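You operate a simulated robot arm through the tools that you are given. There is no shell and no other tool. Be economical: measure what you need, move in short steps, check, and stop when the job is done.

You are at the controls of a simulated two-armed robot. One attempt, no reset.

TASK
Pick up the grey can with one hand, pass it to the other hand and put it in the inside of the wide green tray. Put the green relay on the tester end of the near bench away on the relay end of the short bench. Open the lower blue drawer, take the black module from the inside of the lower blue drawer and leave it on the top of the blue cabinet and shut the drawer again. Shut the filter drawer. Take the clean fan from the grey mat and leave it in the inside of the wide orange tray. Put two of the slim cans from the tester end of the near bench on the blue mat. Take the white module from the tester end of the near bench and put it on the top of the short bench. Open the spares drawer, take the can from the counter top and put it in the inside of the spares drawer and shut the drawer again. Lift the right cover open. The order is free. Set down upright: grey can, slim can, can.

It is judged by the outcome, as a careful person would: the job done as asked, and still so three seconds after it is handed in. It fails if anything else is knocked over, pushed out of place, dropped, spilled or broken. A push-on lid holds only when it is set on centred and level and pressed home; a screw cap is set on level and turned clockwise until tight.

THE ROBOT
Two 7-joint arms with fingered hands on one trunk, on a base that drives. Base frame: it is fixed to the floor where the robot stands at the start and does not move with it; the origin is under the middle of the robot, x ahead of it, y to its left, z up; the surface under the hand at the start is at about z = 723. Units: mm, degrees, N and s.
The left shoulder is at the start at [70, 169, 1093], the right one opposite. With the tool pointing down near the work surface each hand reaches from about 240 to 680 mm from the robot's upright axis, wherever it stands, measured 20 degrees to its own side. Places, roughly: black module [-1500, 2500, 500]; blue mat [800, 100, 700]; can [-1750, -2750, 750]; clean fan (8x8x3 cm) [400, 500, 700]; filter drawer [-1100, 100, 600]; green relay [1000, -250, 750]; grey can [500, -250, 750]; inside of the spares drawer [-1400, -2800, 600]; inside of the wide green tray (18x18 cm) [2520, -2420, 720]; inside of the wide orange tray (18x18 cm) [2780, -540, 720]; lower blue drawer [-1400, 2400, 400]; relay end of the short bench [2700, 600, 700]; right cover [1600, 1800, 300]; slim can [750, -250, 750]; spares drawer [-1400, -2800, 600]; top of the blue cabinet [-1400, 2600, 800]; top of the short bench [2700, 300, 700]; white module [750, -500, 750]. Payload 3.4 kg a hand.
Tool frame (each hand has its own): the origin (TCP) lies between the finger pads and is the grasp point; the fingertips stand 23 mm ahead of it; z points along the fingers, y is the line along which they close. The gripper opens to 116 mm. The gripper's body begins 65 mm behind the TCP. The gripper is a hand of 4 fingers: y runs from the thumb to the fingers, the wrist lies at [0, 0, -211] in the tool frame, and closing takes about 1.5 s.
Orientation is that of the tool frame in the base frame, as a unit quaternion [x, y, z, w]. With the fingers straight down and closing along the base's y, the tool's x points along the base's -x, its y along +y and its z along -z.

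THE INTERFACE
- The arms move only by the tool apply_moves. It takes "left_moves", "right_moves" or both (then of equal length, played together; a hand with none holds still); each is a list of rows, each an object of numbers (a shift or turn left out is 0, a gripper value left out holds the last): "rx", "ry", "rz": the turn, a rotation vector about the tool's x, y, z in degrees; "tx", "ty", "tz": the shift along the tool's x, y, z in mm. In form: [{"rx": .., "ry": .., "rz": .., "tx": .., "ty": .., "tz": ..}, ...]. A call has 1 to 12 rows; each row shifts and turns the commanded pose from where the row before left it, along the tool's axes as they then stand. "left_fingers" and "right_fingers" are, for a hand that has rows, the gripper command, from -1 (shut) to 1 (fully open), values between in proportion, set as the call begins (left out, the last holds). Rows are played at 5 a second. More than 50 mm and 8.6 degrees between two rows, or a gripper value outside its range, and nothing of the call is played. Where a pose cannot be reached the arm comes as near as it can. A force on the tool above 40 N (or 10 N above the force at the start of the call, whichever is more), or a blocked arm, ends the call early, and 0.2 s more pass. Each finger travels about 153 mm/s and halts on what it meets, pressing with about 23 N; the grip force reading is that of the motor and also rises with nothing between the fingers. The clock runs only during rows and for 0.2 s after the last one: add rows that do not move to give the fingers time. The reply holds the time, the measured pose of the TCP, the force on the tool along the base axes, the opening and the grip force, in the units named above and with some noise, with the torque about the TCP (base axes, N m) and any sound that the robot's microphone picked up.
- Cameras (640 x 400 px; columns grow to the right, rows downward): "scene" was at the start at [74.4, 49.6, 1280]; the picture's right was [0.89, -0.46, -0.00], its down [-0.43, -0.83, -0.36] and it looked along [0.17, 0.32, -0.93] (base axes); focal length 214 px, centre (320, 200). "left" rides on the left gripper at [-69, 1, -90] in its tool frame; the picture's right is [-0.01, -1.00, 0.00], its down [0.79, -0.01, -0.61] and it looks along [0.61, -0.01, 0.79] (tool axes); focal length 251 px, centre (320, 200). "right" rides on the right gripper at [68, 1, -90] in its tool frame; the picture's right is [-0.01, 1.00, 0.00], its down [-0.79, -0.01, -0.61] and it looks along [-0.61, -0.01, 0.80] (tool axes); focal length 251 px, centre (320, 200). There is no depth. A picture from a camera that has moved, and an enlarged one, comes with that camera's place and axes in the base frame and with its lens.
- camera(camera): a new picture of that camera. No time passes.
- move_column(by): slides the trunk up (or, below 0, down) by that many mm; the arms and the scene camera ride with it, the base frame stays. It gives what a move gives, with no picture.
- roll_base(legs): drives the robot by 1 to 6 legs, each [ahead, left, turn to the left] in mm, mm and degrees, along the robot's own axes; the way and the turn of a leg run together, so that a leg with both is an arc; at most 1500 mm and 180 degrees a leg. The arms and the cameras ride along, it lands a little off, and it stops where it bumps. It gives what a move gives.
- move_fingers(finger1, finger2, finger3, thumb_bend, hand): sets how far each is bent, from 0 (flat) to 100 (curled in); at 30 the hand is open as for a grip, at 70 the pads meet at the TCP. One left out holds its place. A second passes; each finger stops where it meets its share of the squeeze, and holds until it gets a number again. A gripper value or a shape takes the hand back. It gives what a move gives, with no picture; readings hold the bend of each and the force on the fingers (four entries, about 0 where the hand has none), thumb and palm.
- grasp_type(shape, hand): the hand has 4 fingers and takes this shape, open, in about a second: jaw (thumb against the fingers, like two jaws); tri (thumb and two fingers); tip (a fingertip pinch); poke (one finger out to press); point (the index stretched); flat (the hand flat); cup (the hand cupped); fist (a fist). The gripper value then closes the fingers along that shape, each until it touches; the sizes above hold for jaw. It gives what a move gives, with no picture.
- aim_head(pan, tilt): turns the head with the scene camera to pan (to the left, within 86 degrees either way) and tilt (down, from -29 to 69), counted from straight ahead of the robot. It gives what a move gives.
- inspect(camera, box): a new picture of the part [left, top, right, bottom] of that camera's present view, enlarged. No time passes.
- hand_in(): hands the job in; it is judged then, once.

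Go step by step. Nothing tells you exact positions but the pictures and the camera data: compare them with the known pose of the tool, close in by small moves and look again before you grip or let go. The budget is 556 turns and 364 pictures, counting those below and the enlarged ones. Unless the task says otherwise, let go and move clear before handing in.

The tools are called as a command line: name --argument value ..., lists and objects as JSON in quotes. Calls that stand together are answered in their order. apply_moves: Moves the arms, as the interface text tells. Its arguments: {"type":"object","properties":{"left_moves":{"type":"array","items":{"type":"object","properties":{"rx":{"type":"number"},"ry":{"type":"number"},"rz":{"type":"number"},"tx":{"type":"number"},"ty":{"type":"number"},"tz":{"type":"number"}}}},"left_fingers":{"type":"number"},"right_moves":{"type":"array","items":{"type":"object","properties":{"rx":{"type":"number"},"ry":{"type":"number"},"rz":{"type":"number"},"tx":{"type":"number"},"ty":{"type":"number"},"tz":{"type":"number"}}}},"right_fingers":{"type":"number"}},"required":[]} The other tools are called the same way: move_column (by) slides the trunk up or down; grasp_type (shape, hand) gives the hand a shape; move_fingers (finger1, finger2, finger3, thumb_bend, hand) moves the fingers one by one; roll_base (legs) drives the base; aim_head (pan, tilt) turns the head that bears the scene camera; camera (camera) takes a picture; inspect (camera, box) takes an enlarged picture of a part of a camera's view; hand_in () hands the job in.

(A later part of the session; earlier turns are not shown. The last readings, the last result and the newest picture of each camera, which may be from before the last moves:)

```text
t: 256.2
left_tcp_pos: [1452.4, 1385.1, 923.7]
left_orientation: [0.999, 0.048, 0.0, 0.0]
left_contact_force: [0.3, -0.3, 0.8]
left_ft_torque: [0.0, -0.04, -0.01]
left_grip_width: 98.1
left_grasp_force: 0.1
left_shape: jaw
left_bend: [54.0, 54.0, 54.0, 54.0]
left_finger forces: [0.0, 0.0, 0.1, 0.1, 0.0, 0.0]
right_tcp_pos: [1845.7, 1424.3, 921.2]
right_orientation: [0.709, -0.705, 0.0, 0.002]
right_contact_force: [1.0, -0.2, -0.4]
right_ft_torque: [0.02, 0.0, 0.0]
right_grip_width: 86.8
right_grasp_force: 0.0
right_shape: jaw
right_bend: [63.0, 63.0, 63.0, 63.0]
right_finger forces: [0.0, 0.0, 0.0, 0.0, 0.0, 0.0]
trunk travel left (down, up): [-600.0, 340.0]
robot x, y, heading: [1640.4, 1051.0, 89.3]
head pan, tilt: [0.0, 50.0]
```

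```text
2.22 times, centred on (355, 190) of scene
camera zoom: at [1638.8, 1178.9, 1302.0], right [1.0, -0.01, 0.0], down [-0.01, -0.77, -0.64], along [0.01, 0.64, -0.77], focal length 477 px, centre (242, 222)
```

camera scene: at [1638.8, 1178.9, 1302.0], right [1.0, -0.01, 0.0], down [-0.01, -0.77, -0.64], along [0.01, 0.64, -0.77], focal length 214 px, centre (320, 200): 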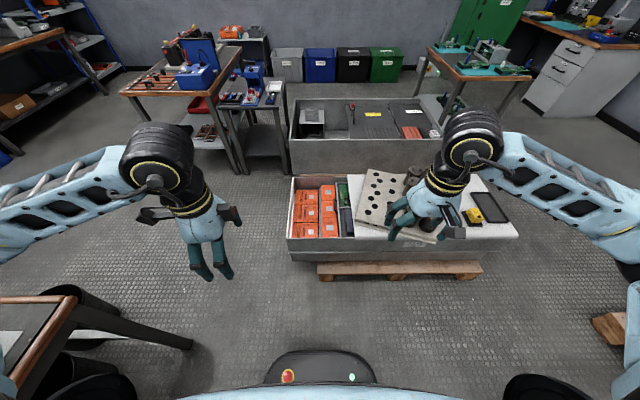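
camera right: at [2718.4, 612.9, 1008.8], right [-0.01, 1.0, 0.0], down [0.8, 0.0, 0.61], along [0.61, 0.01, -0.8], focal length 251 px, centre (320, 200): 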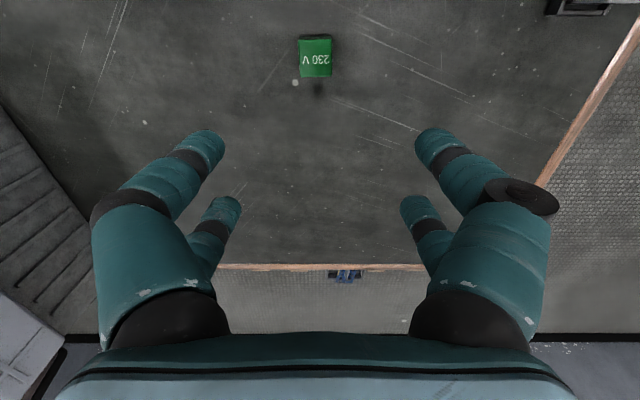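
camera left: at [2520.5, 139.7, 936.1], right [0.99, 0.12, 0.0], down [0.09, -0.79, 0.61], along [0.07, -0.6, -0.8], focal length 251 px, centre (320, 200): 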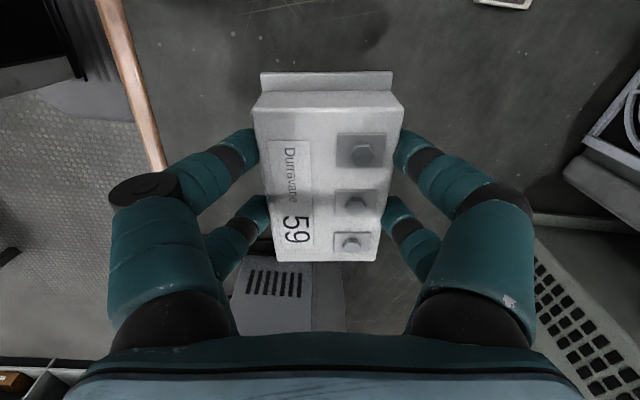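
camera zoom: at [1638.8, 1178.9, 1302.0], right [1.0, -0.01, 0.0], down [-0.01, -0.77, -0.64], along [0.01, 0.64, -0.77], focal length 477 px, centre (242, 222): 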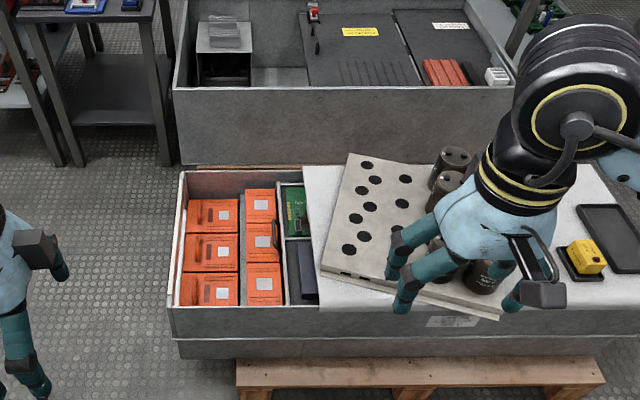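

apply_moves --right_moves '[{"ty": -45, "tx": 20}, {"ty": -45, "tx": 20}, {"ty": -45, "tx": 20}, {"ty": -45, "tx": 20}, {}]'

roll_base --legs '[[150, 0, 0]]'

camera --camera "scene"

inspect --camera "scene" --box '[250, 100, 490, 250]'

inspect --camera "scene" --box '[250, 200, 490, 330]'

```text
t: 257.4
left_tcp_pos: [1452.3, 1384.6, 923.6]
left_orientation: [0.999, 0.047, 0.0, -0.001]
left_contact_force: [-0.2, 0.6, -0.6]
left_ft_torque: [-0.04, -0.04, 0.02]
left_grip_width: 98.3
left_grasp_force: 0.1
left_shape: jaw
left_bend: [54.0, 54.0, 54.0, 54.0]
left_finger forces: [0.1, 0.0, 0.1, 0.1, 0.0, 0.0]
right_tcp_pos: [2025.2, 1346.7, 920.3]
right_orientation: [0.71, -0.704, -0.001, 0.002]
right_contact_force: [1.0, 0.5, 0.8]
right_ft_torque: [-0.03, 0.04, 0.01]
right_grip_width: 86.9
right_grasp_force: 0.0
right_shape: jaw
right_bend: [63.0, 63.0, 63.0, 63.0]
right_finger forces: [0.0, 0.1, 0.0, 0.1, 0.0, 0.0]
trunk travel left (down, up): [-600.0, 340.0]
robot x, y, heading: [1641.6, 1050.7, 89.3]
head pan, tilt: [0.0, 50.0]
```

```text
t: 258.8
left_tcp_pos: [1453.7, 1533.8, 924.8]
left_orientation: [0.999, 0.047, 0.001, 0.0]
left_contact_force: [-0.3, 0.1, -0.9]
left_ft_torque: [0.02, 0.04, -0.02]
left_grip_width: 98.2
left_grasp_force: 0.0
left_shape: jaw
left_bend: [54.0, 54.0, 54.0, 54.0]
left_finger forces: [0.0, 0.0, 0.1, 0.1, 0.0, 0.0]
right_tcp_pos: [2027.2, 1494.3, 921.2]
right_orientation: [0.709, -0.705, -0.001, 0.003]
right_contact_force: [0.6, -0.3, -0.6]
right_ft_torque: [-0.02, 0.01, -0.01]
right_grip_width: 87.2
right_grasp_force: 0.0
right_shape: jaw
right_bend: [63.0, 63.0, 63.0, 63.0]
right_finger forces: [0.1, 0.0, 0.1, 0.0, 0.0, 0.0]
trunk travel left (down, up): [-600.0, 340.0]
robot x, y, heading: [1638.2, 1199.5, 89.2]
head pan, tilt: [0.0, 50.0]
```

```text
218 pictures are left
camera scene: at [1640.5, 1327.7, 1302.0], right [1.0, -0.01, 0.0], down [-0.01, -0.77, -0.64], along [0.01, 0.64, -0.77], focal length 214 px, centre (320, 200)
```

scene: 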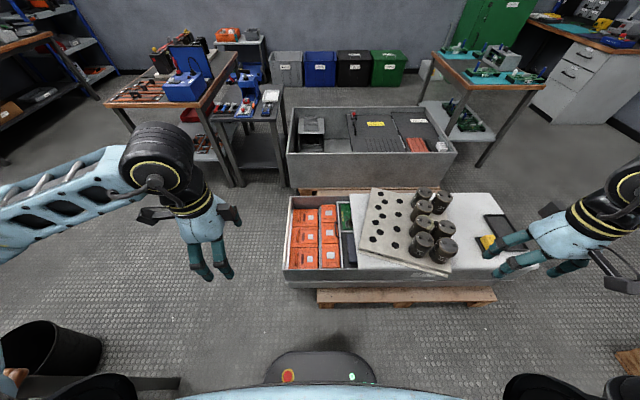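

```text
2.67 times, centred on (370, 175) of scene
camera zoom: at [1640.5, 1327.7, 1302.0], right [1.0, -0.01, 0.0], down [-0.01, -0.77, -0.64], along [0.01, 0.64, -0.77], focal length 572 px, centre (187, 267)
```

zoom: 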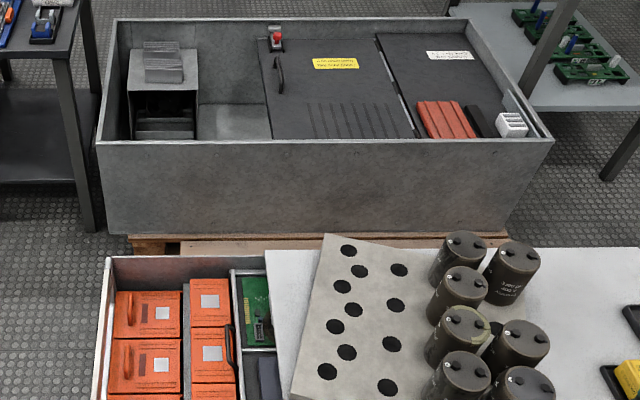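

```text
2.67 times, centred on (370, 265) of scene
camera zoom: at [1640.5, 1327.7, 1302.0], right [1.0, -0.01, 0.0], down [-0.01, -0.77, -0.64], along [0.01, 0.64, -0.77], focal length 572 px, centre (187, 27)
```

zoom: 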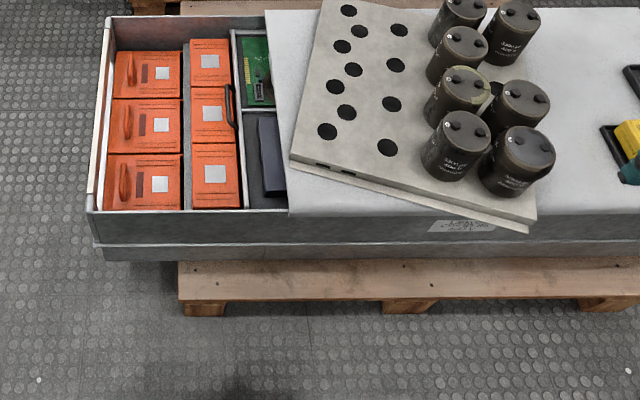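

The near chest's left bin seems to hold two covers with a strip between and a black handle at the right one's edge. I bring the left hand camera over it for a close look.

roll_base --legs '[[150, 0, 0]]'

apply_moves --left_moves '[{"tx": 20, "ty": -40}, {"tx": 20, "ty": -40}, {"tx": 20, "ty": -40}, {"tx": 20, "ty": -40}, {}]'

camera --camera "left"

camera --camera "scene"

```text
t: 260.2
left_tcp_pos: [1456.2, 1684.2, 924.6]
left_orientation: [0.999, 0.046, 0.0, 0.0]
left_contact_force: [-0.7, -1.1, -0.1]
left_ft_torque: [-0.03, -0.02, 0.0]
left_grip_width: 98.6
left_grasp_force: 0.2
left_shape: jaw
left_bend: [54.0, 54.0, 54.0, 54.0]
left_finger forces: [0.0, 0.0, 0.0, 0.0, 0.0, 0.0]
right_tcp_pos: [2028.6, 1643.3, 920.1]
right_orientation: [0.709, -0.705, -0.001, 0.003]
right_contact_force: [-0.5, 0.7, -0.4]
right_ft_torque: [-0.05, 0.02, 0.01]
right_grip_width: 87.0
right_grasp_force: 0.1
right_shape: jaw
right_bend: [63.0, 63.0, 63.0, 63.0]
right_finger forces: [0.1, 0.1, 0.1, 0.0, 0.0, 0.0]
trunk travel left (down, up): [-600.0, 340.0]
robot x, y, heading: [1639.6, 1353.8, 89.6]
head pan, tilt: [0.0, 50.0]
```

```text
t: 261.4
left_tcp_pos: [1519.2, 1850.3, 924.2]
left_orientation: [0.999, 0.046, 0.0, -0.002]
left_contact_force: [0.1, -0.4, -0.3]
left_ft_torque: [0.01, -0.02, 0.01]
left_grip_width: 98.5
left_grasp_force: 0.0
left_shape: jaw
left_bend: [54.0, 54.0, 54.0, 54.0]
left_finger forces: [0.1, 0.0, 0.1, 0.0, 0.1, 0.0]
right_tcp_pos: [2028.9, 1644.5, 922.0]
right_orientation: [0.709, -0.705, -0.002, 0.001]
right_contact_force: [0.5, 0.7, 0.2]
right_ft_torque: [0.02, -0.02, -0.01]
right_grip_width: 87.2
right_grasp_force: 0.0
right_shape: jaw
right_bend: [63.0, 63.0, 63.0, 63.0]
right_finger forces: [0.1, 0.0, 0.0, 0.1, 0.0, 0.0]
trunk travel left (down, up): [-600.0, 340.0]
robot x, y, heading: [1642.6, 1352.8, 89.7]
head pan, tilt: [0.0, 50.0]
```

```text
215 pictures are left
camera left: at [1451.2, 1844.4, 1014.5], right [-0.1, 0.99, 0.0], down [0.79, 0.08, 0.61], along [0.6, 0.06, -0.79], focal length 251 px, centre (320, 200)
```

left: 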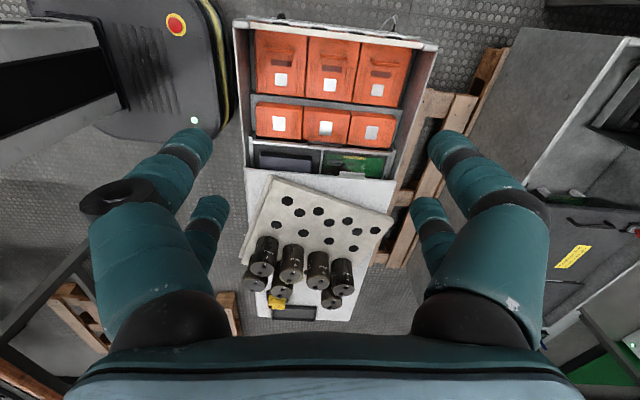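

```text
214 pictures are left
camera scene: at [1641.3, 1477.5, 1302.1], right [1.0, -0.01, 0.0], down [-0.01, -0.77, -0.64], along [0.01, 0.64, -0.77], focal length 214 px, centre (320, 200)
```

scene: 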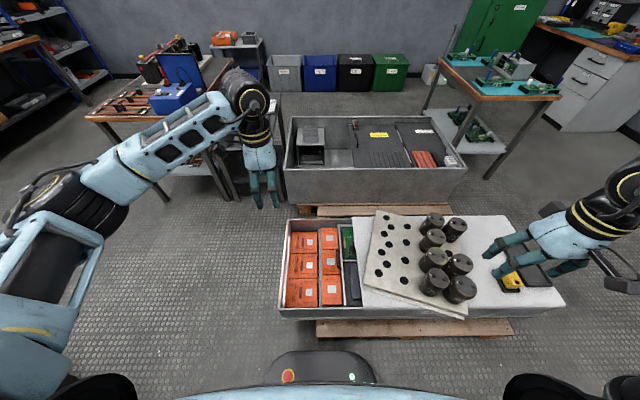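

inspect --camera "left" --box '[230, 10, 450, 190]'

inspect --camera "scene" --box '[270, 205, 390, 325]'

inspect --camera "scene" --box '[280, 105, 480, 215]'

```text
2.22 times, centred on (340, 100) of left
camera zoom: at [1451.2, 1844.4, 1014.5], right [-0.1, 0.99, 0.0], down [0.79, 0.08, 0.61], along [0.6, 0.06, -0.79], focal length 559 px, centre (276, 422)
```

zoom: 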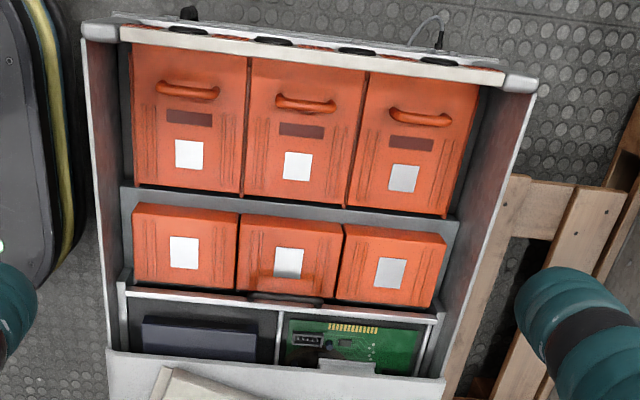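

```text
3.33 times, centred on (330, 265) of scene
camera zoom: at [1641.3, 1477.5, 1302.1], right [1.0, -0.01, 0.0], down [-0.01, -0.77, -0.64], along [0.01, 0.64, -0.77], focal length 715 px, centre (287, -17)
```

zoom: 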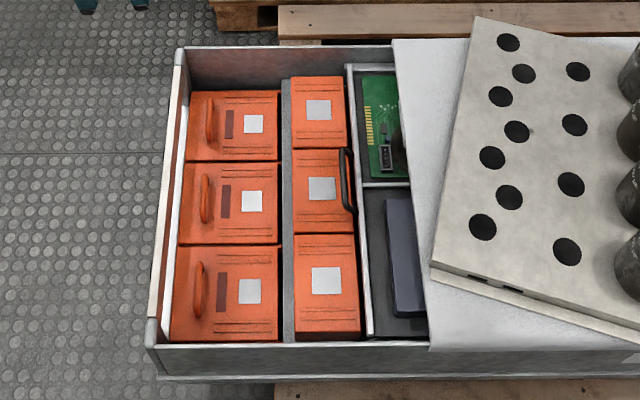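

```text
3.20 times, centred on (380, 160) of scene
camera zoom: at [1641.3, 1477.5, 1302.1], right [1.0, -0.01, 0.0], down [-0.01, -0.77, -0.64], along [0.01, 0.64, -0.77], focal length 686 px, centre (128, 328)
```

zoom: 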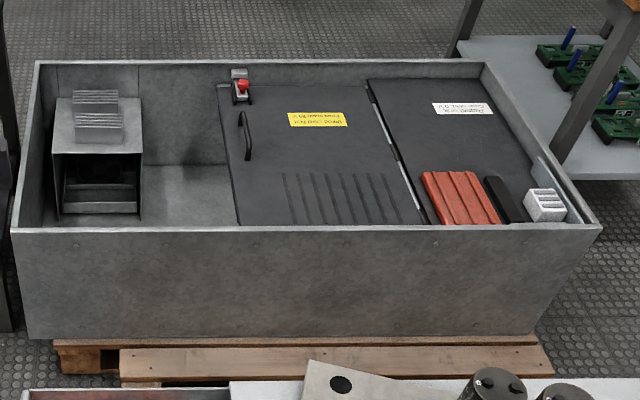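

Nothing here is plainly a "right cover" yet. I look further around, including the machine with white lids on the near bench.

aim_head --pan 85 --tilt 30

camera --camera "scene"

aim_head --pan 40 --tilt 25

camera --camera "scene"

```text
t: 263.0
left_tcp_pos: [1520.2, 1851.4, 924.4]
left_orientation: [0.999, 0.046, 0.0, 0.0]
left_contact_force: [-0.3, 0.4, 0.1]
left_ft_torque: [0.0, -0.02, -0.02]
left_grip_width: 98.2
left_grasp_force: 0.1
left_shape: jaw
left_bend: [54.0, 54.0, 54.0, 54.0]
left_finger forces: [0.0, 0.0, 0.0, 0.1, 0.0, 0.1]
right_tcp_pos: [2029.9, 1645.0, 921.9]
right_orientation: [0.709, -0.705, -0.002, 0.002]
right_contact_force: [0.0, 0.2, 0.7]
right_ft_torque: [-0.01, 0.02, 0.0]
right_grip_width: 87.3
right_grasp_force: 0.0
right_shape: jaw
right_bend: [63.0, 63.0, 63.0, 63.0]
right_finger forces: [0.1, 0.1, 0.0, 0.1, 0.0, 0.0]
trunk travel left (down, up): [-600.0, 340.0]
robot x, y, heading: [1644.0, 1350.9, 89.5]
head pan, tilt: [85.0, 30.0]
```

```text
210 pictures are left
camera scene: at [1551.3, 1410.2, 1331.5], right [0.1, 1.0, 0.0], down [0.5, -0.05, -0.87], along [-0.86, 0.09, -0.5], focal length 214 px, centre (320, 200)
```

scene: 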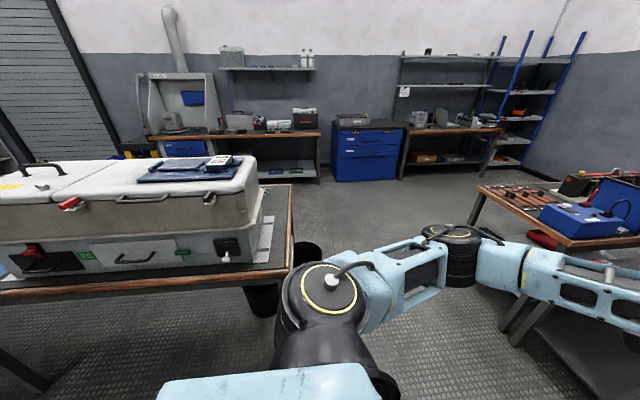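

```text
t: 264.1
left_tcp_pos: [1520.4, 1851.3, 924.3]
left_orientation: [0.999, 0.046, 0.001, 0.0]
left_contact_force: [0.7, -0.6, -0.2]
left_ft_torque: [-0.01, 0.0, 0.02]
left_grip_width: 98.3
left_grasp_force: 0.1
left_shape: jaw
left_bend: [54.0, 54.0, 54.0, 54.0]
left_finger forces: [0.1, 0.0, 0.0, 0.1, 0.0, 0.1]
right_tcp_pos: [2030.4, 1645.3, 921.0]
right_orientation: [0.709, -0.706, -0.002, 0.003]
right_contact_force: [0.8, -0.1, -0.1]
right_ft_torque: [0.02, 0.0, -0.02]
right_grip_width: 87.3
right_grasp_force: 0.0
right_shape: jaw
right_bend: [63.0, 63.0, 63.0, 63.0]
right_finger forces: [0.1, 0.1, 0.1, 0.1, 0.1, 0.1]
trunk travel left (down, up): [-600.0, 340.0]
robot x, y, heading: [1640.6, 1350.3, 89.6]
head pan, tilt: [40.0, 25.0]
```

```text
209 pictures are left
camera scene: at [1582.8, 1472.4, 1339.5], right [0.77, 0.64, 0.0], down [0.27, -0.33, -0.91], along [-0.58, 0.7, -0.42], focal length 214 px, centre (320, 200)
```

scene: 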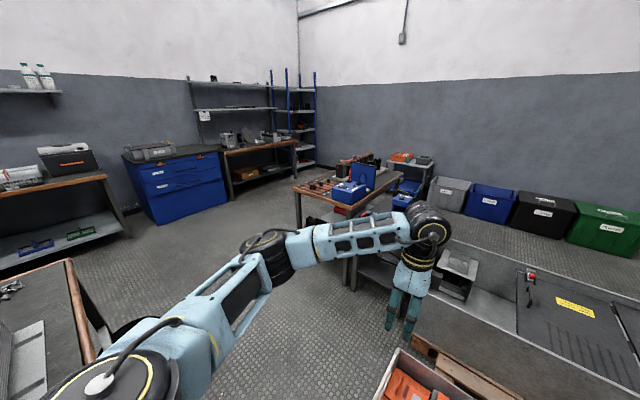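

aim_head --pan 85 --tilt 40

inspect --camera "scene" --box '[0, 80, 300, 260]'

inspect --camera "scene" --box '[300, 50, 640, 260]'

```text
t: 265.2
left_tcp_pos: [1520.0, 1851.8, 923.9]
left_orientation: [0.999, 0.046, 0.0, 0.0]
left_contact_force: [0.5, 0.2, -0.2]
left_ft_torque: [-0.01, 0.01, -0.01]
left_grip_width: 98.6
left_grasp_force: 0.0
left_shape: jaw
left_bend: [54.0, 54.0, 54.0, 54.0]
left_finger forces: [0.0, 0.1, 0.1, 0.0, 0.0, 0.0]
right_tcp_pos: [2029.5, 1644.2, 920.1]
right_orientation: [0.709, -0.705, -0.002, 0.002]
right_contact_force: [0.7, -0.1, 0.6]
right_ft_torque: [-0.01, 0.01, 0.0]
right_grip_width: 87.0
right_grasp_force: 0.1
right_shape: jaw
right_bend: [63.0, 63.0, 63.0, 63.0]
right_finger forces: [0.0, 0.0, 0.0, 0.0, 0.1, 0.0]
trunk travel left (down, up): [-600.0, 340.0]
robot x, y, heading: [1640.7, 1354.1, 89.2]
head pan, tilt: [85.0, 40.0]
```

```text
2.13 times, centred on (150, 170) of scene
camera zoom: at [1556.7, 1409.6, 1316.2], right [0.1, 1.0, 0.0], down [0.64, -0.06, -0.77], along [-0.76, 0.08, -0.64], focal length 458 px, centre (683, 264)
```

zoom: 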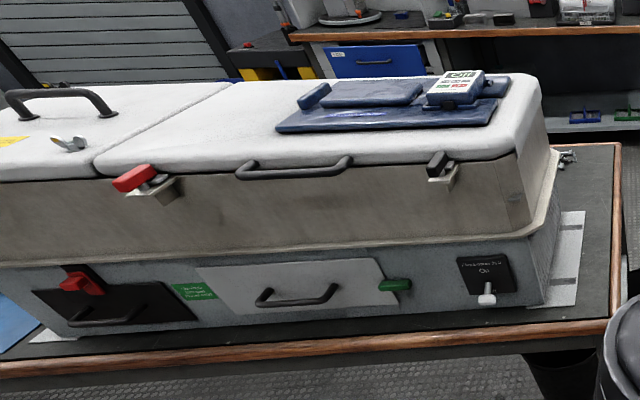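

```text
1.88 times, centred on (470, 155) of scene
camera zoom: at [1556.7, 1409.6, 1316.2], right [0.1, 1.0, 0.0], down [0.64, -0.06, -0.77], along [-0.76, 0.08, -0.64], focal length 404 px, centre (38, 285)
```

zoom: 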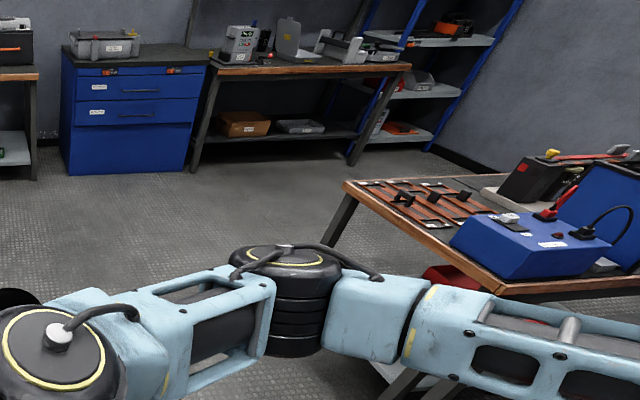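

I will come back to the cover. Next I go to the blue cabinet; to pass between bench end and chest I raise the trunk and tuck the arms.

move_column --by 250

apply_moves --left_moves '[{"ty": 45}, {"ty": 45}, {"ty": 45}, {"ty": 15}, {}]' --right_moves '[{"ty": 45}, {"ty": 45}, {"ty": 45}, {"ty": 45}, {}]'

roll_base --legs '[[0, 240, 0], [0, 0, 45]]'

aim_head --pan 0 --tilt 45

camera --camera "scene"

```text
t: 267.8
left_tcp_pos: [1520.3, 1851.3, 1174.9]
left_orientation: [0.999, 0.046, 0.0, 0.0]
left_contact_force: [0.0, 0.1, -0.2]
left_ft_torque: [0.02, -0.01, -0.02]
left_grip_width: 98.3
left_grasp_force: 0.2
left_shape: jaw
left_bend: [54.0, 54.0, 54.0, 54.0]
left_finger forces: [0.1, 0.0, 0.0, 0.1, 0.1, 0.0]
right_tcp_pos: [2028.8, 1645.6, 1170.6]
right_orientation: [0.709, -0.705, -0.002, 0.003]
right_contact_force: [-0.1, -0.3, -0.6]
right_ft_torque: [-0.01, 0.02, 0.02]
right_grip_width: 86.9
right_grasp_force: 0.1
right_shape: jaw
right_bend: [63.0, 63.0, 63.0, 63.0]
right_finger forces: [0.1, 0.0, 0.0, 0.0, 0.0, 0.0]
trunk travel left (down, up): [-850.0, 90.0]
robot x, y, heading: [1640.5, 1352.4, 89.4]
head pan, tilt: [85.0, 40.0]
```

```text
t: 269.0
left_tcp_pos: [1534.0, 1700.8, 1174.7]
left_orientation: [0.999, 0.046, 0.0, -0.001]
left_contact_force: [-0.1, -0.2, 0.4]
left_ft_torque: [0.0, 0.03, 0.0]
left_grip_width: 98.4
left_grasp_force: 0.2
left_shape: jaw
left_bend: [54.0, 54.0, 54.0, 53.0]
left_finger forces: [0.0, 0.0, 0.1, 0.0, 0.1, 0.1]
right_tcp_pos: [1850.1, 1647.6, 1173.9]
right_orientation: [0.708, -0.706, -0.001, 0.001]
right_contact_force: [-0.1, 0.2, -0.4]
right_ft_torque: [-0.03, 0.05, 0.0]
right_grip_width: 87.2
right_grasp_force: 0.2
right_shape: jaw
right_bend: [63.0, 63.0, 63.0, 63.0]
right_finger forces: [0.0, 0.0, 0.1, 0.0, 0.1, 0.0]
right hand out of reach, approached as far as the arm can: row 3
trunk travel left (down, up): [-850.0, 90.0]
robot x, y, heading: [1640.0, 1349.0, 89.5]
head pan, tilt: [85.0, 40.0]
```

```text
t: 272.8
left_tcp_pos: [1079.8, 1525.8, 1175.2]
left_orientation: [0.906, 0.424, 0.0, 0.0]
left_contact_force: [-0.5, 0.2, -0.5]
left_ft_torque: [0.01, -0.02, -0.03]
left_grip_width: 98.2
left_grasp_force: 0.0
left_shape: jaw
left_bend: [54.0, 54.0, 54.0, 53.0]
left_finger forces: [0.0, 0.0, 0.0, 0.1, 0.0, 0.1]
right_tcp_pos: [1340.1, 1710.7, 1173.9]
right_orientation: [0.924, -0.382, 0.0, 0.002]
right_contact_force: [1.7, -0.8, -0.1]
right_ft_torque: [0.03, -0.02, -0.01]
right_grip_width: 87.3
right_grasp_force: 0.0
right_shape: jaw
right_bend: [63.0, 63.0, 63.0, 63.0]
right_finger forces: [0.1, 0.0, 0.0, 0.0, 0.0, 0.0]
trunk travel left (down, up): [-850.0, 90.0]
robot x, y, heading: [1401.1, 1352.8, 134.2]
head pan, tilt: [85.0, 40.0]
```

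```text
t: 274.4
left_tcp_pos: [1079.3, 1526.7, 1174.3]
left_orientation: [0.906, 0.424, 0.0, 0.0]
left_contact_force: [0.2, 0.3, 0.3]
left_ft_torque: [-0.02, 0.0, 0.01]
left_grip_width: 98.1
left_grasp_force: 0.1
left_shape: jaw
left_bend: [54.0, 54.0, 54.0, 53.0]
left_finger forces: [0.1, 0.0, 0.0, 0.0, 0.1, 0.0]
right_tcp_pos: [1340.1, 1711.2, 1174.6]
right_orientation: [0.924, -0.381, 0.001, 0.004]
right_contact_force: [-0.8, 0.5, -0.3]
right_ft_torque: [0.0, 0.01, 0.03]
right_grip_width: 87.1
right_grasp_force: 0.0
right_shape: jaw
right_bend: [63.0, 63.0, 63.0, 63.0]
right_finger forces: [0.1, 0.0, 0.0, 0.1, 0.0, 0.0]
trunk travel left (down, up): [-850.0, 90.0]
robot x, y, heading: [1400.7, 1353.2, 134.4]
head pan, tilt: [0.0, 45.0]
```

```text
206 pictures are left
camera scene: at [1309.2, 1448.0, 1558.9], right [0.72, 0.7, 0.0], down [0.49, -0.51, -0.71], along [-0.49, 0.51, -0.71], focal length 214 px, centre (320, 200)
```

scene: 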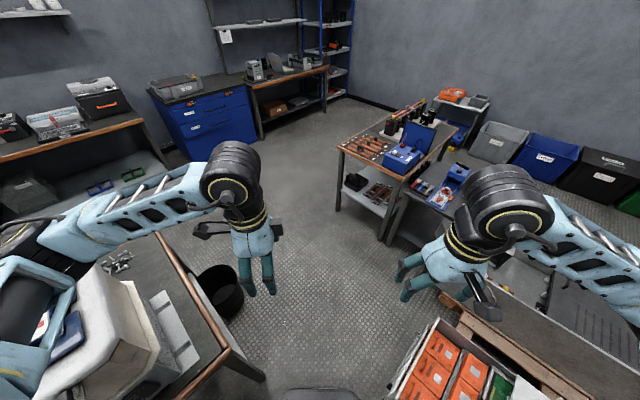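

roll_base --legs '[[520, 0, 0], [0, 0, 45.6], [0, -200, 0], [1000, 0, 0]]'

aim_head --pan 0 --tilt 35

camera --camera "scene"

```text
t: 285.5
left_tcp_pos: [-300.1, 1822.5, 1175.0]
left_orientation: [0.675, 0.737, -0.001, 0.0]
left_contact_force: [0.1, 0.5, 0.6]
left_ft_torque: [0.0, 0.02, 0.04]
left_grip_width: 98.3
left_grasp_force: 0.0
left_shape: jaw
left_bend: [54.0, 54.0, 54.0, 53.0]
left_finger forces: [0.0, 0.0, 0.0, 0.1, 0.0, 0.0]
right_tcp_pos: [-247.1, 2138.1, 1173.2]
right_orientation: [1.0, 0.0, 0.001, 0.003]
right_contact_force: [-0.2, 0.6, -1.3]
right_ft_torque: [0.0, -0.01, 0.01]
right_grip_width: 87.0
right_grasp_force: 0.1
right_shape: jaw
right_bend: [63.0, 63.0, 63.0, 63.0]
right_finger forces: [0.1, 0.0, 0.1, 0.1, 0.0, 0.0]
trunk travel left (down, up): [-850.0, 90.0]
robot x, y, heading: [50.5, 1927.7, 179.2]
head pan, tilt: [0.0, 45.0]
```

```text
t: 286.2
left_tcp_pos: [-299.7, 1822.7, 1173.8]
left_orientation: [0.675, 0.738, 0.0, 0.0]
left_contact_force: [-0.2, 0.3, 0.2]
left_ft_torque: [0.02, 0.0, 0.02]
left_grip_width: 98.6
left_grasp_force: 0.1
left_shape: jaw
left_bend: [54.0, 54.0, 54.0, 53.0]
left_finger forces: [0.0, 0.0, 0.0, 0.1, 0.0, 0.0]
right_tcp_pos: [-247.6, 2137.5, 1173.6]
right_orientation: [1.0, 0.001, 0.0, 0.002]
right_contact_force: [-0.6, -0.2, 0.0]
right_ft_torque: [-0.01, 0.0, 0.02]
right_grip_width: 86.9
right_grasp_force: 0.1
right_shape: jaw
right_bend: [63.0, 63.0, 63.0, 63.0]
right_finger forces: [0.0, 0.0, 0.1, 0.0, 0.0, 0.0]
trunk travel left (down, up): [-850.0, 90.0]
robot x, y, heading: [53.1, 1929.3, 179.2]
head pan, tilt: [0.0, 35.0]
```

```text
205 pictures are left
camera scene: at [-90.2, 1931.8, 1573.6], right [0.01, 1.0, 0.0], down [0.57, -0.01, -0.82], along [-0.82, 0.01, -0.57], focal length 214 px, centre (320, 200)
```

scene: 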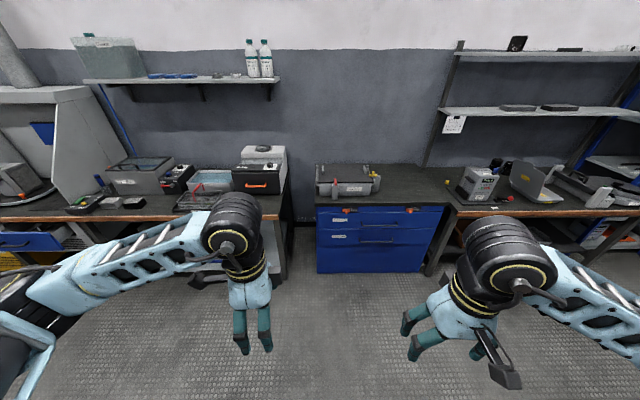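

inspect --camera "scene" --box '[290, 140, 470, 290]'

inspect --camera "scene" --box '[0, 60, 300, 290]'

```text
2.67 times, centred on (380, 215) of scene
camera zoom: at [-90.2, 1931.8, 1573.6], right [0.01, 1.0, 0.0], down [0.57, -0.01, -0.82], along [-0.82, 0.01, -0.57], focal length 572 px, centre (160, 160)
```

zoom: 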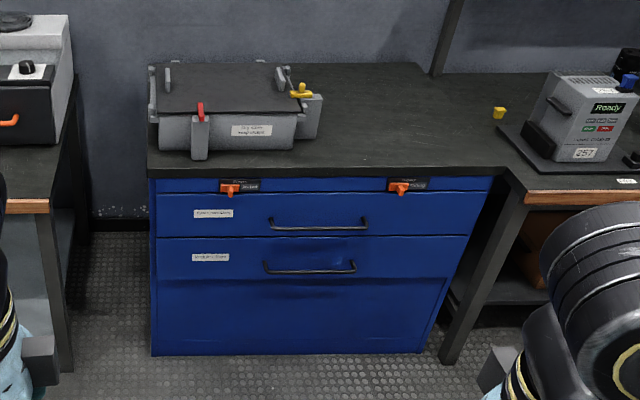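

```text
1.74 times, centred on (150, 175) of scene
camera zoom: at [-90.2, 1931.8, 1573.6], right [0.01, 1.0, 0.0], down [0.57, -0.01, -0.82], along [-0.82, 0.01, -0.57], focal length 373 px, centre (616, 244)
```

zoom: 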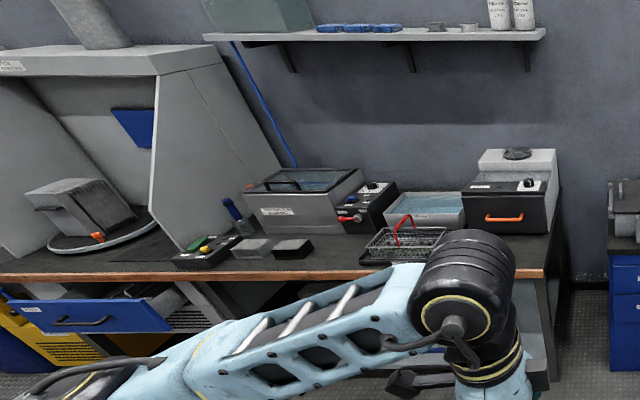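

The blue cabinet's front is at x≈−1250 with the lower drawer handle at z≈430, y 2230–2490. I move in front of it and look closely at the latches.

roll_base --legs '[[0, -400, 0.8], [420, 0, 0]]'

camera --camera "scene"

inspect --camera "scene" --box '[200, 190, 440, 340]'

```text
t: 290.8
left_tcp_pos: [-708.9, 2220.5, 1174.1]
left_orientation: [0.67, 0.742, -0.001, -0.001]
left_contact_force: [0.0, -0.2, 0.4]
left_ft_torque: [0.01, 0.04, 0.01]
left_grip_width: 98.2
left_grasp_force: 0.1
left_shape: jaw
left_bend: [54.0, 54.0, 54.0, 53.0]
left_finger forces: [0.0, 0.0, 0.1, 0.0, 0.0, 0.0]
right_tcp_pos: [-658.0, 2534.2, 1174.1]
right_orientation: [1.0, 0.007, 0.0, 0.003]
right_contact_force: [0.0, -0.1, -0.3]
right_ft_torque: [0.01, 0.04, 0.03]
right_grip_width: 86.8
right_grasp_force: 0.2
right_shape: jaw
right_bend: [63.0, 63.0, 63.0, 63.0]
right_finger forces: [0.0, 0.0, 0.0, 0.0, 0.1, 0.0]
trunk travel left (down, up): [-850.0, 90.0]
robot x, y, heading: [-358.2, 2330.4, 179.8]
head pan, tilt: [0.0, 35.0]
```

```text
202 pictures are left
camera scene: at [-498.6, 2330.6, 1573.9], right [0.0, 1.0, 0.0], down [0.57, 0.0, -0.82], along [-0.82, 0.0, -0.57], focal length 214 px, centre (320, 200)
```

scene: 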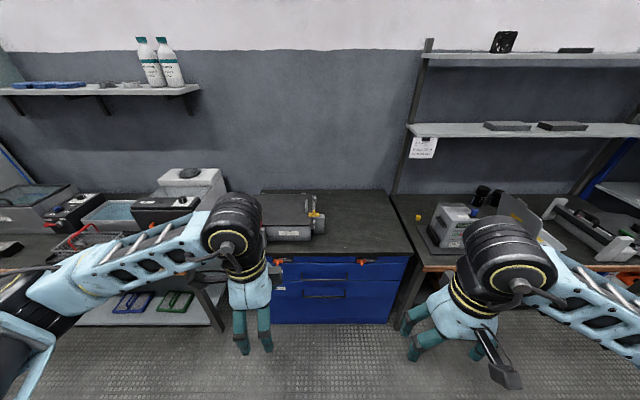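

```text
2.67 times, centred on (320, 265) of scene
camera zoom: at [-498.6, 2330.6, 1573.9], right [0.0, 1.0, 0.0], down [0.57, 0.0, -0.82], along [-0.82, 0.0, -0.57], focal length 572 px, centre (320, 27)
```

zoom: 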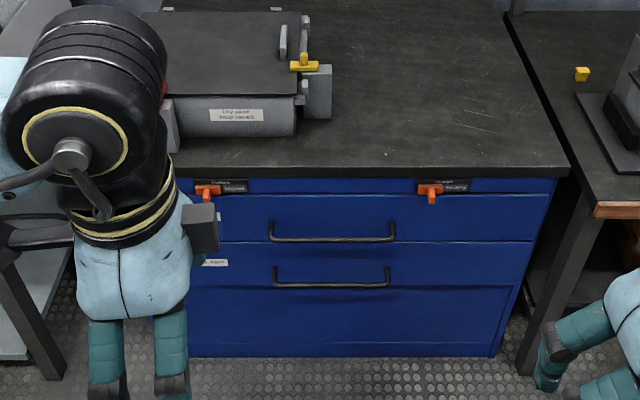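

inspect --camera "scene" --box '[340, 250, 390, 275]'

inspect --camera "scene" --box '[262, 250, 312, 275]'

```text
12.80 times, centred on (365, 262) of scene
camera zoom: at [-498.6, 2330.6, 1573.9], right [0.0, 1.0, 0.0], down [0.57, 0.0, -0.82], along [-0.82, 0.0, -0.57], focal length 2745 px, centre (-256, -600)
```

zoom: 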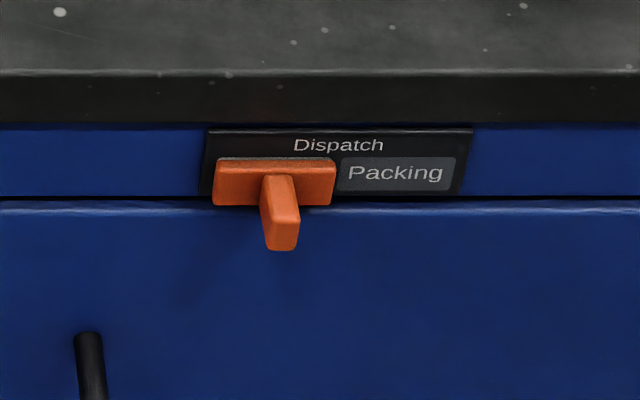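

```text
12.80 times, centred on (287, 262) of scene
camera zoom: at [-498.6, 2330.6, 1573.9], right [0.0, 1.0, 0.0], down [0.57, 0.0, -0.82], along [-0.82, 0.0, -0.57], focal length 2745 px, centre (742, -600)
```

zoom: 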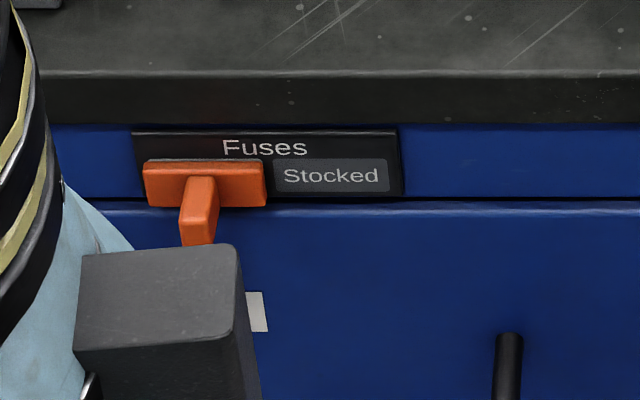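

The orange sliders are only markers. I'll grip the lower handle with the left hand tilted 30° below horizontal, fingers above and below the bar. First I lower the trunk and orient the hand.

move_column --by -520

apply_moves --left_moves '[{"rz": 6}, {"rx": 7.5}, {"rx": 7.5}, {"rx": 7.5}, {"rx": 7.5}, {"rx": 7.5}, {"rx": 7.5}, {"rx": 7.5}, {"rx": 7.5}, {}]' --left_fingers 1

camera --camera "left"

camera --camera "scene"

```text
refused: -520 is not a number from -400 to 400
```

```text
t: 293.0
left_tcp_pos: [-762.0, 2265.7, 1172.3]
left_orientation: [0.613, 0.611, -0.355, -0.354]
left_contact_force: [-0.7, 0.0, 0.8]
left_ft_torque: [0.03, 0.01, -0.01]
left_grip_width: 115.8
left_grasp_force: 0.1
left_shape: jaw
left_bend: [30.0, 30.0, 30.0, 30.0]
left_finger forces: [0.0, 0.0, 0.1, 0.1, 0.0, 0.0]
left hand out of reach, approached as far as the arm can: row 5, 6, 7, 8, 9
right_tcp_pos: [-660.6, 2536.1, 1173.0]
right_orientation: [1.0, 0.008, 0.001, 0.002]
right_contact_force: [0.1, 0.6, 0.1]
right_ft_torque: [-0.04, -0.01, -0.03]
right_grip_width: 87.2
right_grasp_force: 0.0
right_shape: jaw
right_bend: [63.0, 63.0, 63.0, 63.0]
right_finger forces: [0.0, 0.0, 0.0, 0.1, 0.0, 0.0]
trunk travel left (down, up): [-850.0, 90.0]
robot x, y, heading: [-357.9, 2328.5, 179.8]
head pan, tilt: [0.0, 35.0]
```

```text
198 pictures are left
camera left: at [-684.4, 2197.4, 1216.7], right [-0.5, -0.01, 0.87], down [0.52, 0.79, 0.31], along [-0.69, 0.61, -0.39], focal length 251 px, centre (320, 200)
```

left: 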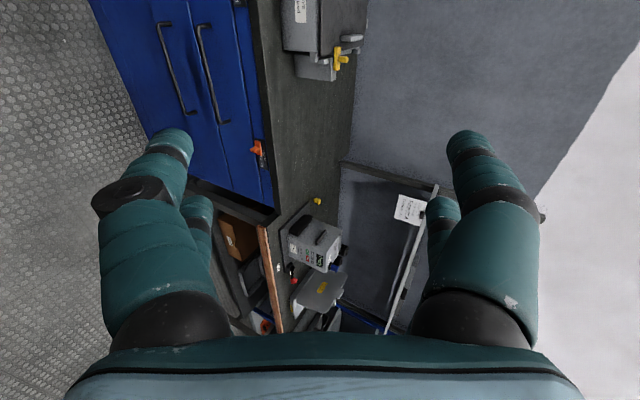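

```text
197 pictures are left
camera scene: at [-500.4, 2330.5, 1573.7], right [0.0, 1.0, 0.0], down [0.57, 0.0, -0.82], along [-0.82, 0.0, -0.57], focal length 214 px, centre (320, 200)
```

scene: 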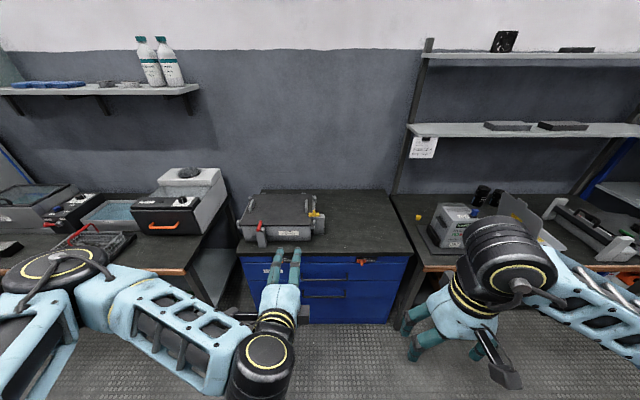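

move_column --by -380

move_column --by -240

aim_head --pan 0 --tilt 25

camera --camera "left"

camera --camera "scene"

```text
t: 296.7
left_tcp_pos: [-762.5, 2264.8, 792.2]
left_orientation: [0.612, 0.612, -0.354, -0.354]
left_contact_force: [-0.8, -0.9, -0.4]
left_ft_torque: [0.01, 0.0, 0.0]
left_grip_width: 115.9
left_grasp_force: 0.0
left_shape: jaw
left_bend: [30.0, 30.0, 30.0, 30.0]
left_finger forces: [0.0, 0.0, 0.1, 0.0, 0.0, 0.0]
right_tcp_pos: [-660.2, 2534.8, 793.9]
right_orientation: [1.0, 0.007, 0.001, 0.001]
right_contact_force: [0.1, 0.2, 0.2]
right_ft_torque: [0.0, 0.0, -0.06]
right_grip_width: 86.9
right_grasp_force: 0.0
right_shape: jaw
right_bend: [63.0, 63.0, 63.0, 63.0]
right_finger forces: [0.1, 0.1, 0.1, 0.0, 0.0, 0.1]
trunk travel left (down, up): [-470.0, 470.0]
robot x, y, heading: [-358.2, 2328.1, 179.9]
head pan, tilt: [0.0, 35.0]
```

```text
t: 299.2
left_tcp_pos: [-762.4, 2264.9, 551.8]
left_orientation: [0.612, 0.612, -0.354, -0.354]
left_contact_force: [0.0, -0.7, -0.5]
left_ft_torque: [0.02, 0.01, -0.01]
left_grip_width: 115.9
left_grasp_force: 0.1
left_shape: jaw
left_bend: [30.0, 30.0, 30.0, 30.0]
left_finger forces: [0.0, 0.0, 0.0, 0.0, 0.0, 0.0]
right_tcp_pos: [-659.1, 2534.7, 553.5]
right_orientation: [1.0, 0.008, 0.0, 0.003]
right_contact_force: [-0.2, -0.4, 0.8]
right_ft_torque: [-0.02, -0.01, -0.01]
right_grip_width: 87.0
right_grasp_force: 0.0
right_shape: jaw
right_bend: [63.0, 63.0, 63.0, 63.0]
right_finger forces: [0.0, 0.0, 0.1, 0.0, 0.0, 0.1]
trunk travel left (down, up): [-230.0, 710.0]
robot x, y, heading: [-360.5, 2331.4, 179.7]
head pan, tilt: [0.0, 35.0]
```

```text
t: 299.9
left_tcp_pos: [-762.6, 2265.1, 553.2]
left_orientation: [0.613, 0.612, -0.353, -0.355]
left_contact_force: [0.1, 0.4, 0.0]
left_ft_torque: [-0.01, 0.01, 0.0]
left_grip_width: 116.0
left_grasp_force: 0.0
left_shape: jaw
left_bend: [30.0, 30.0, 30.0, 30.0]
left_finger forces: [0.0, 0.0, 0.0, 0.0, 0.1, 0.0]
right_tcp_pos: [-659.9, 2534.5, 554.1]
right_orientation: [1.0, 0.007, 0.001, 0.002]
right_contact_force: [0.4, -1.0, 0.1]
right_ft_torque: [-0.02, -0.01, -0.04]
right_grip_width: 86.9
right_grasp_force: 0.0
right_shape: jaw
right_bend: [63.0, 63.0, 63.0, 63.0]
right_finger forces: [0.0, 0.0, 0.0, 0.0, 0.0, 0.1]
trunk travel left (down, up): [-230.0, 710.0]
robot x, y, heading: [-361.0, 2333.1, 179.7]
head pan, tilt: [0.0, 25.0]
```

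```text
196 pictures are left
camera left: at [-684.4, 2197.4, 596.8], right [-0.5, -0.01, 0.87], down [0.52, 0.79, 0.31], along [-0.69, 0.61, -0.39], focal length 251 px, centre (320, 200)
```

left: 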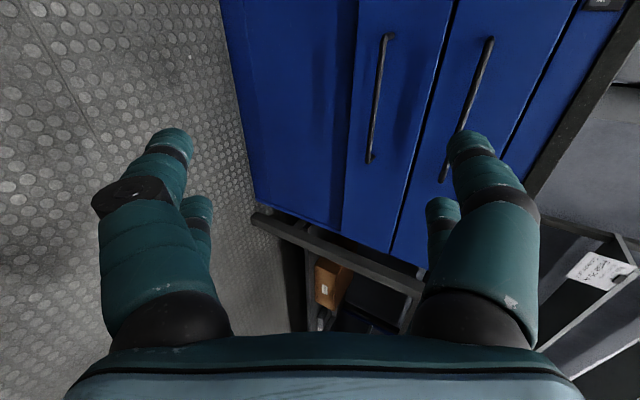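

```text
195 pictures are left
camera scene: at [-504.5, 2330.6, 969.4], right [0.0, 1.0, 0.0], down [0.42, 0.0, -0.91], along [-0.91, 0.0, -0.42], focal length 214 px, centre (320, 200)
```

scene: 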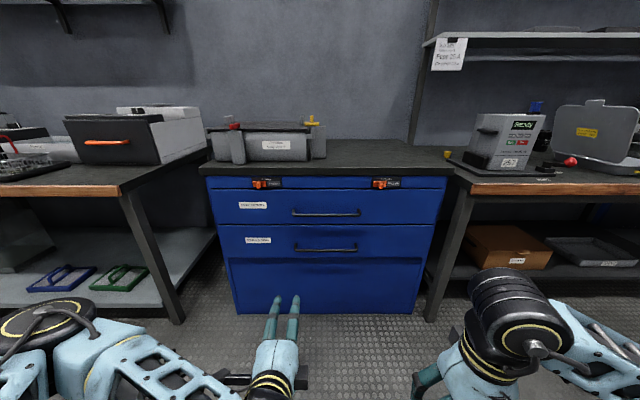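

The bar is at about (−1160, 2240–2460, 455). I approach with the left hand.

apply_moves --left_moves '[{"tx": 9, "ty": -14.2, "tz": 36.7}, {"tx": 9, "ty": -14.2, "tz": 36.7}, {"tx": 9, "ty": -14.2, "tz": 36.7}, {"tx": 9, "ty": -14.2, "tz": 36.7}, {"tx": 9, "ty": -14.2, "tz": 36.7}, {"tx": 9, "ty": -14.2, "tz": 36.7}, {"tx": 9, "ty": -14.2, "tz": 36.7}, {"tx": 9, "ty": -14.2, "tz": 36.7}, {}]'

camera --camera "left"

inspect --camera "scene" --box '[200, 150, 440, 300]'

```text
t: 301.9
left_tcp_pos: [-1072.8, 2338.7, 503.0]
left_orientation: [0.613, 0.612, -0.354, -0.354]
left_contact_force: [-0.4, -0.1, 0.6]
left_ft_torque: [0.03, -0.02, 0.04]
left_grip_width: 115.8
left_grasp_force: 0.0
left_shape: jaw
left_bend: [30.0, 30.0, 30.0, 30.0]
left_finger forces: [0.0, 0.0, 0.1, 0.0, 0.1, 0.0]
right_tcp_pos: [-659.4, 2534.6, 553.5]
right_orientation: [1.0, 0.007, 0.0, 0.004]
right_contact_force: [-0.2, -0.1, 0.1]
right_ft_torque: [0.0, -0.01, 0.0]
right_grip_width: 86.8
right_grasp_force: 0.0
right_shape: jaw
right_bend: [63.0, 63.0, 63.0, 63.0]
right_finger forces: [0.0, 0.0, 0.0, 0.0, 0.0, 0.1]
trunk travel left (down, up): [-230.0, 710.0]
robot x, y, heading: [-359.7, 2332.5, 180.0]
head pan, tilt: [0.0, 25.0]
```

```text
194 pictures are left
camera left: at [-995.4, 2269.9, 548.1], right [-0.5, -0.01, 0.87], down [0.52, 0.79, 0.31], along [-0.69, 0.61, -0.39], focal length 251 px, centre (320, 200)
```

left: 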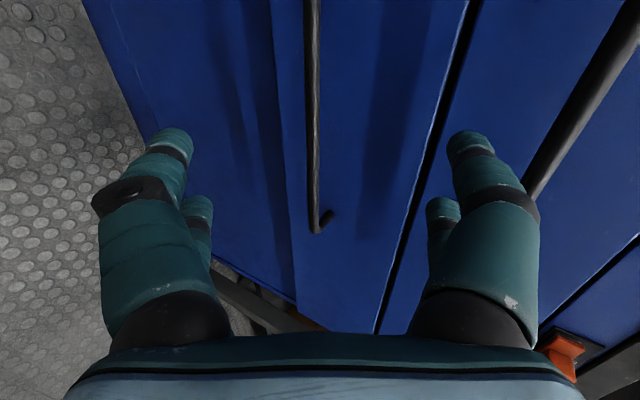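

```text
2.67 times, centred on (320, 225) of scene
camera zoom: at [-504.5, 2330.6, 969.5], right [0.0, 1.0, 0.0], down [0.42, 0.0, -0.91], along [-0.91, 0.0, -0.42], focal length 572 px, centre (320, 133)
```

zoom: 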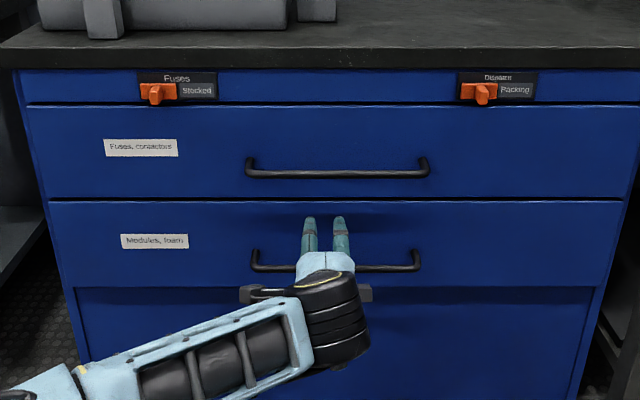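

apply_moves --left_moves '[{"ty": 2, "tz": 30}, {"tz": 30}, {"tz": 20}, {"tz": 12}, {}]'

camera --camera "left"

```text
t: 303.1
left_tcp_pos: [-1114.0, 2337.3, 477.1]
left_orientation: [0.613, 0.612, -0.353, -0.354]
left_contact_force: [0.0, -0.8, 0.3]
left_ft_torque: [-0.02, -0.02, 0.02]
left_grip_width: 115.9
left_grasp_force: 0.1
left_shape: jaw
left_bend: [30.0, 30.0, 30.0, 30.0]
left_finger forces: [0.0, 0.0, 0.1, 0.0, 0.1, 0.0]
left hand out of reach, approached as far as the arm can: row 2, 3, 4
right_tcp_pos: [-659.8, 2535.6, 552.3]
right_orientation: [1.0, 0.006, 0.0, 0.003]
right_contact_force: [-0.3, 0.2, 0.1]
right_ft_torque: [0.04, 0.03, -0.01]
right_grip_width: 87.0
right_grasp_force: 0.0
right_shape: jaw
right_bend: [63.0, 63.0, 63.0, 63.0]
right_finger forces: [0.0, 0.1, 0.0, 0.0, 0.0, 0.0]
trunk travel left (down, up): [-230.0, 710.0]
robot x, y, heading: [-358.5, 2330.5, 180.1]
head pan, tilt: [0.0, 25.0]
```

```text
192 pictures are left
camera left: at [-1037.3, 2269.6, 521.8], right [-0.5, -0.01, 0.87], down [0.52, 0.79, 0.31], along [-0.69, 0.61, -0.39], focal length 251 px, centre (320, 200)
```

left: 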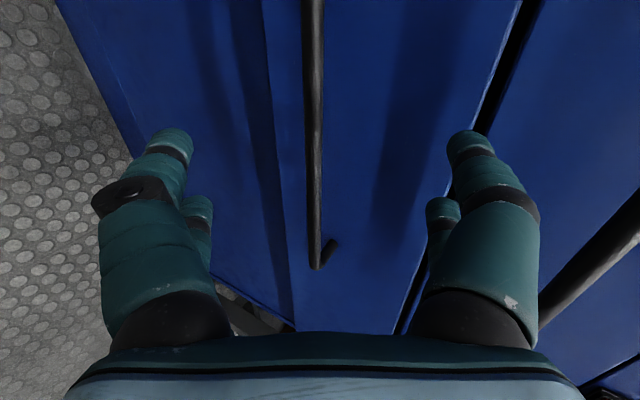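

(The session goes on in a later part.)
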